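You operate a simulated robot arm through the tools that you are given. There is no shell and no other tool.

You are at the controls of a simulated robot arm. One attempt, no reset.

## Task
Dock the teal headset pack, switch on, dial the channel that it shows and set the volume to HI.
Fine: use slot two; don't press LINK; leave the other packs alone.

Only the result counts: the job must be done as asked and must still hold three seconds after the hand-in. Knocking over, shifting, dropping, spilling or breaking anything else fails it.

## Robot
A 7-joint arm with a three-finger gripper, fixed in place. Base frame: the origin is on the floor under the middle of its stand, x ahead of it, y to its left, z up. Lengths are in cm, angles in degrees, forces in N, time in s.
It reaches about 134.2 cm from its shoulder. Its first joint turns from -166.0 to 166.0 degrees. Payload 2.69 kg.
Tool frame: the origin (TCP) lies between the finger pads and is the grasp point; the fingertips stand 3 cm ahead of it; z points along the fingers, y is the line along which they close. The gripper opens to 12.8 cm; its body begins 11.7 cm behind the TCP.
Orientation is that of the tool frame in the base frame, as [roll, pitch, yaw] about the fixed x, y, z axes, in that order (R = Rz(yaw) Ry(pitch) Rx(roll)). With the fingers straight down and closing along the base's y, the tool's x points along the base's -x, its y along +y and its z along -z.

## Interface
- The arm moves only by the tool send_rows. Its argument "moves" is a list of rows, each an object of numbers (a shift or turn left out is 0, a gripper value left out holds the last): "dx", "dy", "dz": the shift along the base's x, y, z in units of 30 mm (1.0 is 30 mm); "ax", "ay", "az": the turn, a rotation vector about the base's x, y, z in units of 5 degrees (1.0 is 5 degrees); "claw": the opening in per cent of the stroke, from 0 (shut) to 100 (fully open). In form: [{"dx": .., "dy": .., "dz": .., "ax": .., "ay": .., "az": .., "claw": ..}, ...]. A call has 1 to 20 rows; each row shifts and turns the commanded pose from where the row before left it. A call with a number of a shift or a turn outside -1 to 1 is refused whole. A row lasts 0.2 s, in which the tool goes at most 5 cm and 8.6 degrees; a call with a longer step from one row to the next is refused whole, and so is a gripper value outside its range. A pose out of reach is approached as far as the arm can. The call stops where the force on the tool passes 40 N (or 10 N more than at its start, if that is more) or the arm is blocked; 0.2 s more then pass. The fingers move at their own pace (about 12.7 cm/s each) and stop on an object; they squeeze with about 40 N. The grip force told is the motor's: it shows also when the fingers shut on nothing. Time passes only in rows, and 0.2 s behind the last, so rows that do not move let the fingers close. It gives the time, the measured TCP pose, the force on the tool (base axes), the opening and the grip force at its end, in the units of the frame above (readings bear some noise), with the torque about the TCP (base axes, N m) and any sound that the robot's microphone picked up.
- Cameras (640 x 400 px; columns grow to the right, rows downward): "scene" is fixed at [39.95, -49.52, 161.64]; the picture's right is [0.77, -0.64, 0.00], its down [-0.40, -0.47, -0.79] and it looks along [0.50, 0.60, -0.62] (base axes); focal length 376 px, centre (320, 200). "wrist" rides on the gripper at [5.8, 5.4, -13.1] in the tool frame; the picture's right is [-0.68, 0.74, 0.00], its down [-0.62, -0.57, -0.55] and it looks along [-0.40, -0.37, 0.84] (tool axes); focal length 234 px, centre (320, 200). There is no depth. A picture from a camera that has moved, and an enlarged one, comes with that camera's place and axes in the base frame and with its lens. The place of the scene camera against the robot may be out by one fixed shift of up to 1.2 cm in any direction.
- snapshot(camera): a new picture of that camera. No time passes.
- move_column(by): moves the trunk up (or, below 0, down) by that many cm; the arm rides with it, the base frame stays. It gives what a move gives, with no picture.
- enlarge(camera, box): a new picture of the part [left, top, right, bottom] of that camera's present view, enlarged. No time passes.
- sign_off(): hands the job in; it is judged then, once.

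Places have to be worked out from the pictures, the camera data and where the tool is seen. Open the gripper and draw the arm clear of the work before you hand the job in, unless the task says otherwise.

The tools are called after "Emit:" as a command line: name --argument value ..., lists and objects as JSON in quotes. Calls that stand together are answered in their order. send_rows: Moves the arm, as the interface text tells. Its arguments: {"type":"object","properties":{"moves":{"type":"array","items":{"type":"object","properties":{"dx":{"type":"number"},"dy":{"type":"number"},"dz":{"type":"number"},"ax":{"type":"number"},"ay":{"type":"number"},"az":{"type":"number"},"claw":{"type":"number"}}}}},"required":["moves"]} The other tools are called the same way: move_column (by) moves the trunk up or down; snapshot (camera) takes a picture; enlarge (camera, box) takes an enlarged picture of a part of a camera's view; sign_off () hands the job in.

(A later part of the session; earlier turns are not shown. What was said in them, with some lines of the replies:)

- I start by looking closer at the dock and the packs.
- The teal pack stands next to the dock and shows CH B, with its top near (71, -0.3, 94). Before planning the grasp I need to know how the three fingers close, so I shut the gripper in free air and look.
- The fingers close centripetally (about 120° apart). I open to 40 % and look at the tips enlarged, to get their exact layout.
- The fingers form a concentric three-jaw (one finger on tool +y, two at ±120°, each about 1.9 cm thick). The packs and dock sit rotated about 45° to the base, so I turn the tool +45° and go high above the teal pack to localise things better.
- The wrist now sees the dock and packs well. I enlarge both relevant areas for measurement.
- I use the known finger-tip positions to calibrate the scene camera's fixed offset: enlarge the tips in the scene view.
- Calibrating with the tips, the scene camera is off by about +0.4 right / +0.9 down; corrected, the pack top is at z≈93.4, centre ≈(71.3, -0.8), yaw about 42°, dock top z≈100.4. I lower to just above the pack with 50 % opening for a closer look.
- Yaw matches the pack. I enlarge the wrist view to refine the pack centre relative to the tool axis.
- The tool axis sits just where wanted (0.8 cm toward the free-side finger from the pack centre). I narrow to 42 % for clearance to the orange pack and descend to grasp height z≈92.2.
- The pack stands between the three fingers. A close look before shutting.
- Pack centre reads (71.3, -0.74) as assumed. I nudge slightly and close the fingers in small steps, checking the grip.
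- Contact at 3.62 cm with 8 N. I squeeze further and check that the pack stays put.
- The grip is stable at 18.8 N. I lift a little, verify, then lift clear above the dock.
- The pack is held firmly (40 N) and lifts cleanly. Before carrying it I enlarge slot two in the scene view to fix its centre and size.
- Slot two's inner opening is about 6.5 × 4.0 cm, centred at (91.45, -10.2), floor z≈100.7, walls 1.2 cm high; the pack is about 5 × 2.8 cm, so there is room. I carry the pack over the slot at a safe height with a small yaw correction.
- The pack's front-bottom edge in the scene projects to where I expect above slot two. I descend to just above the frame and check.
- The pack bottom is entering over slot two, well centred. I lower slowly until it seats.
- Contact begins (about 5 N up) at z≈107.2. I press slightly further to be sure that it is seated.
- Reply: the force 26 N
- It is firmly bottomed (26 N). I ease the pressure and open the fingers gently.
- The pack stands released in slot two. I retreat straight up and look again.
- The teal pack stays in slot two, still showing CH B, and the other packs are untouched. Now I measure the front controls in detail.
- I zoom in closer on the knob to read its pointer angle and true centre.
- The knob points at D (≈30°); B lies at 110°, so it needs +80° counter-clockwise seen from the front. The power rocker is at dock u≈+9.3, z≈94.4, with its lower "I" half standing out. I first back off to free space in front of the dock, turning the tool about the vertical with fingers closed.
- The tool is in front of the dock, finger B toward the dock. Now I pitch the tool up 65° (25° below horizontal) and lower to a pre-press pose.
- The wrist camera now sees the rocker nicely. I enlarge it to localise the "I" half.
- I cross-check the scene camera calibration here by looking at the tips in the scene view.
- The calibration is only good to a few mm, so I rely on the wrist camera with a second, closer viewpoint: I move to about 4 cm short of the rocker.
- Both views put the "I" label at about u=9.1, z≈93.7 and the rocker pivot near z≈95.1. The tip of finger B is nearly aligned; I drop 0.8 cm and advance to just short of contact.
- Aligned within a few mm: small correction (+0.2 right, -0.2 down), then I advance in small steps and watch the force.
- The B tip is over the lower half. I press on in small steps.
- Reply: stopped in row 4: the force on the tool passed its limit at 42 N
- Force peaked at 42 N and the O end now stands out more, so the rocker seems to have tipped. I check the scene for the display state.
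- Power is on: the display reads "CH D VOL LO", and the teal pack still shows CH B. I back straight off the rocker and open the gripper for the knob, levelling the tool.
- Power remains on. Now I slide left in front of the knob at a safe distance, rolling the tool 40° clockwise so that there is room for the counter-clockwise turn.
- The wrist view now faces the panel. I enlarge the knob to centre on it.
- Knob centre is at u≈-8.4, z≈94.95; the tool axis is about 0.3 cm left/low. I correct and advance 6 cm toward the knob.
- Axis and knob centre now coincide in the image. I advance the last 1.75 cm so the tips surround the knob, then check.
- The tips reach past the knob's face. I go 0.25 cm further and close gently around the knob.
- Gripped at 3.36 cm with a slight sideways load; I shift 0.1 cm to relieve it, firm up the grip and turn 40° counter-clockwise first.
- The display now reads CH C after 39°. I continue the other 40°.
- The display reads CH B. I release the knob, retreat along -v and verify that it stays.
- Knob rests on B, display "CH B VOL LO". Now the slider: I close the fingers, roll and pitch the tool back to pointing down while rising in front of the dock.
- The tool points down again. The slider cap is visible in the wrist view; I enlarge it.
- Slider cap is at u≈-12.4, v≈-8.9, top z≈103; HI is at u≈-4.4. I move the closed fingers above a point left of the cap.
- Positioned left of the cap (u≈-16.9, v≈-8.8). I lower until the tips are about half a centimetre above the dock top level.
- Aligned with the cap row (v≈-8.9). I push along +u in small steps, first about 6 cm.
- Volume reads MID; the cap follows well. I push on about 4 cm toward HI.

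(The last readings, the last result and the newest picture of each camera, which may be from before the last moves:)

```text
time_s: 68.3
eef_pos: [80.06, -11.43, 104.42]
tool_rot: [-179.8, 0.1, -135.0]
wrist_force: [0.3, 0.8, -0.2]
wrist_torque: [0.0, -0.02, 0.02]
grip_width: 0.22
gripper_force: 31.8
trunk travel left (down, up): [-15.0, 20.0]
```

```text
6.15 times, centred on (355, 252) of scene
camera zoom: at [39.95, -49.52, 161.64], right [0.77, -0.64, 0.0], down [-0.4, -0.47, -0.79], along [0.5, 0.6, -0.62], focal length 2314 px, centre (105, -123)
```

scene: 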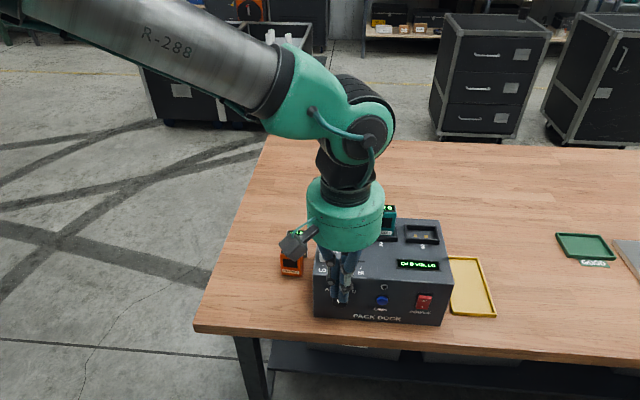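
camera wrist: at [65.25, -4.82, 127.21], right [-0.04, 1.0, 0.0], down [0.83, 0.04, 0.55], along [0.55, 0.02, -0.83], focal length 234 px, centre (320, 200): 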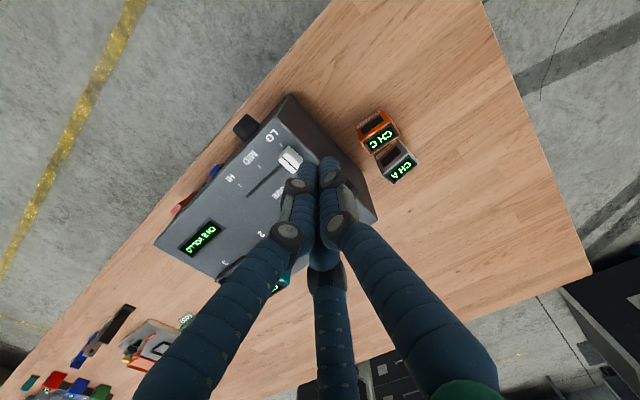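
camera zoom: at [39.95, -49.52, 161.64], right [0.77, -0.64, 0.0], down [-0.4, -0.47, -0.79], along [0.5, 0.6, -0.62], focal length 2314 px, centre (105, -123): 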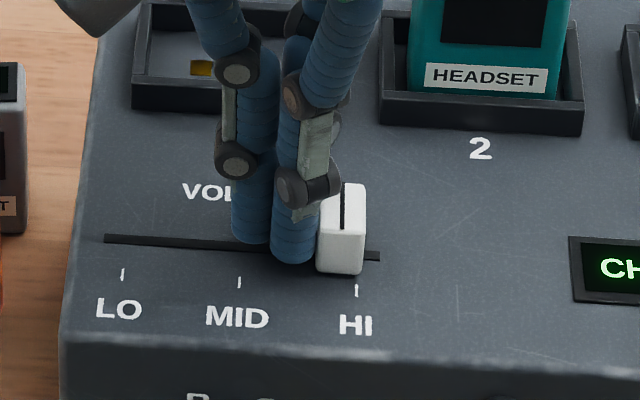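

The display already reads "CH B VOL HI", but the cap is still some 6 mm short of the HI tick. I push it on by about 0.55 cm to centre it.

Emit:
send_rows --moves '[{"dx": 0.065, "dy": -0.065}, {"dx": 0.065, "dy": -0.065}, {}]'

Emit:
enlarge --camera "scene" --box '[320, 220, 390, 285]'

```text
time_s: 69.1
eef_pos: [80.62, -11.89, 104.52]
tool_rot: [-179.7, 0.3, -135.1]
wrist_force: [1.0, 0.2, 0.3]
wrist_torque: [0.02, 0.04, -0.01]
grip_width: 0.22
gripper_force: 31.4
trunk travel left (down, up): [-15.0, 20.0]
```

```text
6.15 times, centred on (355, 252) of scene
camera zoom: at [39.95, -49.52, 161.64], right [0.77, -0.64, 0.0], down [-0.4, -0.47, -0.79], along [0.5, 0.6, -0.62], focal length 2314 px, centre (105, -123)
```

zoom: 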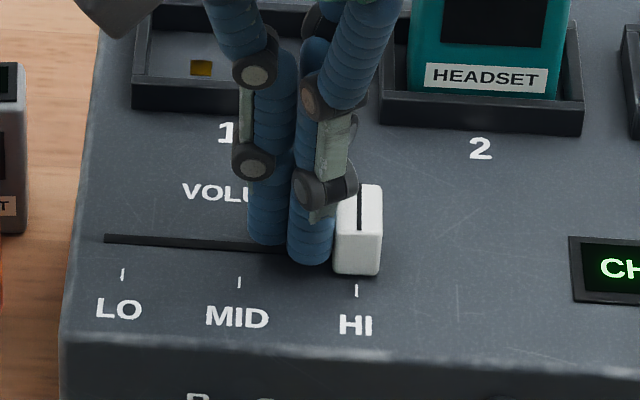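

The cap is now centred on HI. I back off to the left, rise clear, and look over everything.

Emit:
send_rows --moves '[{"dx": -0.12, "dy": 0.12}, {"dx": -0.2, "dy": 0.2}, {"dz": 0.4}, {"dz": 0.8}, {"dz": 0.9}, {"dz": 0.9}, {"dz": 0.9}, {"dz": 0.9}, {"dx": -0.5, "dy": -0.5, "dz": 0.3}, {"dx": -0.7, "dy": -0.4, "dz": 0.3}, {"dx": -0.9, "dy": 0.2}, {"dx": -0.9, "dy": 0.2}, {"dx": -0.9, "dy": 0.2}, {"dx": -0.9, "dy": 0.2}, {"claw": 50}, {"claw": 50}]'

Emit:
snapshot --camera "scene"

Emit:
enlarge --camera "scene" --box '[270, 190, 470, 330]'

```text
time_s: 72.5
eef_pos: [65.23, -11.02, 120.73]
tool_rot: [-179.8, 0.1, -135.0]
wrist_force: [1.1, -0.3, 0.0]
wrist_torque: [-0.02, 0.0, -0.01]
grip_width: 6.38
gripper_force: 0.0
trunk travel left (down, up): [-15.0, 20.0]
```

```text
taken
```

scene: 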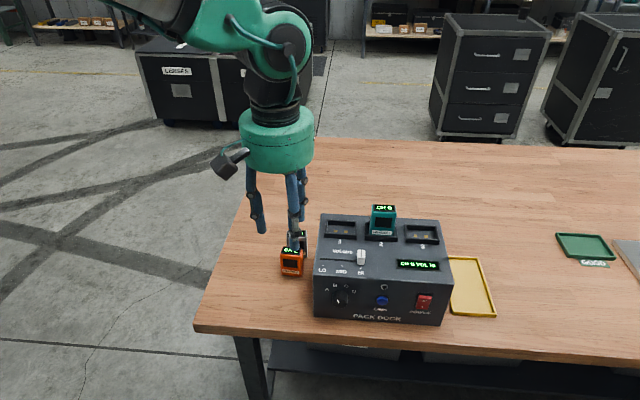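

```text
2.86 times, centred on (370, 260) of scene
camera zoom: at [39.95, -49.52, 161.64], right [0.77, -0.64, 0.0], down [-0.4, -0.47, -0.79], along [0.5, 0.6, -0.62], focal length 1074 px, centre (177, 29)
```

zoom: 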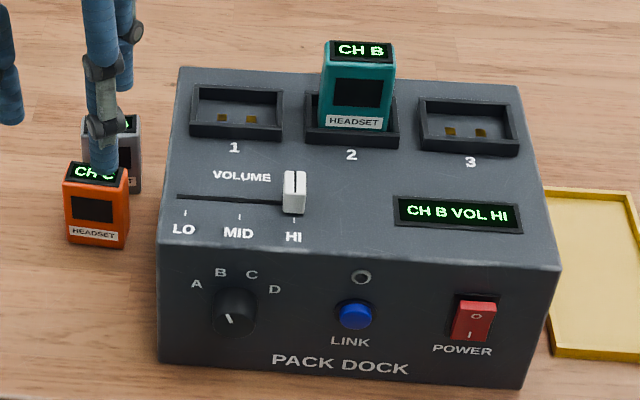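

All reads as wanted ("CH B VOL HI", power on, LINK untouched). I draw the arm further back and inspect the docked pack's seating once more.

Emit:
send_rows --moves '[{"dx": -0.7, "dz": 0.5}, {"dx": -0.7, "dz": 0.5}, {"dx": -0.7, "dz": 0.5}, {"dx": -0.7, "dz": 0.5}, {}]'

Emit:
enlarge --camera "scene" --box '[350, 195, 420, 250]'

Emit:
snapshot --camera "wrist"

Emit:
enlarge --camera "scene" --box '[270, 190, 470, 330]'

```text
time_s: 73.7
eef_pos: [56.76, -11.05, 126.65]
tool_rot: [-179.8, 0.1, -135.0]
wrist_force: [-1.1, 0.6, 0.6]
wrist_torque: [-0.01, -0.07, 0.03]
grip_width: 6.4
gripper_force: 0.0
trunk travel left (down, up): [-15.0, 20.0]
```

```text
7.27 times, centred on (385, 222) of scene
camera zoom: at [39.95, -49.52, 161.64], right [0.77, -0.64, 0.0], down [-0.4, -0.47, -0.79], along [0.5, 0.6, -0.62], focal length 2734 px, centre (-153, 36)
```

zoom: 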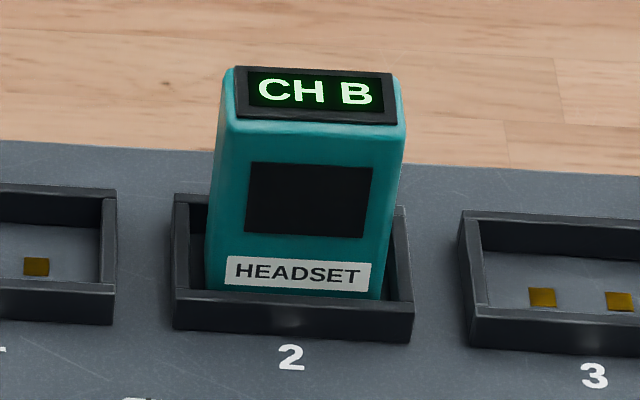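

```text
taken
camera wrist: at [48.76, -11.37, 139.54], right [-0.04, 1.0, 0.0], down [0.83, 0.04, 0.55], along [0.55, 0.02, -0.83], focal length 234 px, centre (320, 200)
```

wrist: 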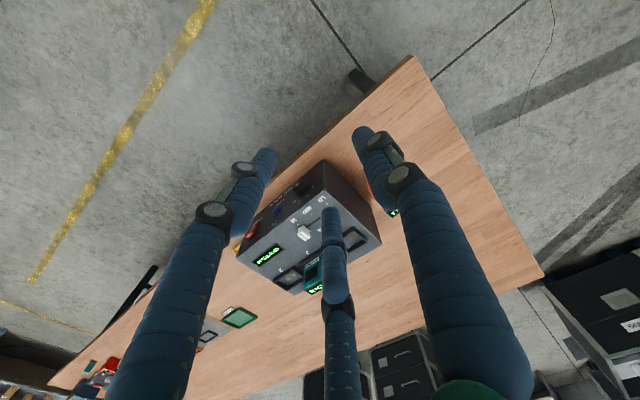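

```text
2.86 times, centred on (370, 260) of scene
camera zoom: at [39.95, -49.52, 161.64], right [0.77, -0.64, 0.0], down [-0.4, -0.47, -0.79], along [0.5, 0.6, -0.62], focal length 1074 px, centre (177, 29)
```

zoom: 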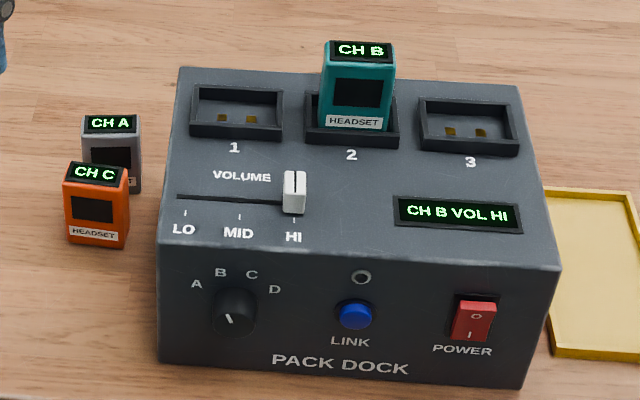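

The pack stands upright and fully down in slot two (top z≈108.5, bottom on the slot floor). Power is on, the display reads "CH B VOL HI", the knob is at B, the slider is at HI, LINK is unpressed, the other packs haven't moved, and the arm is clear with the gripper open. I hand in the job.

Emit:
sign_off

```text
The job is handed in.
```

I docked the teal headset pack in slot two and switched the dock on. The channel is dialled to B, which is what the pack shows, and the volume is at HI. The last picture before hand-in shows the dock display reading "CH B VOL HI".

- **Pack:** it stands upright and rests on the slot floor. I pressed it down to about 26 N before letting go.
- **Power:** the rocker is on the "I" side and stayed on after I backed away.
- **Dial and slider:** the knob points at B, and the slider is centred on the HI mark.
- **Left alone:** I did not press LINK, and the orange and grey packs look unmoved in the pictures.

The gripper is open and the arm is clear of the dock. The hand-in was accepted, but the reply gave no verdict on the result.
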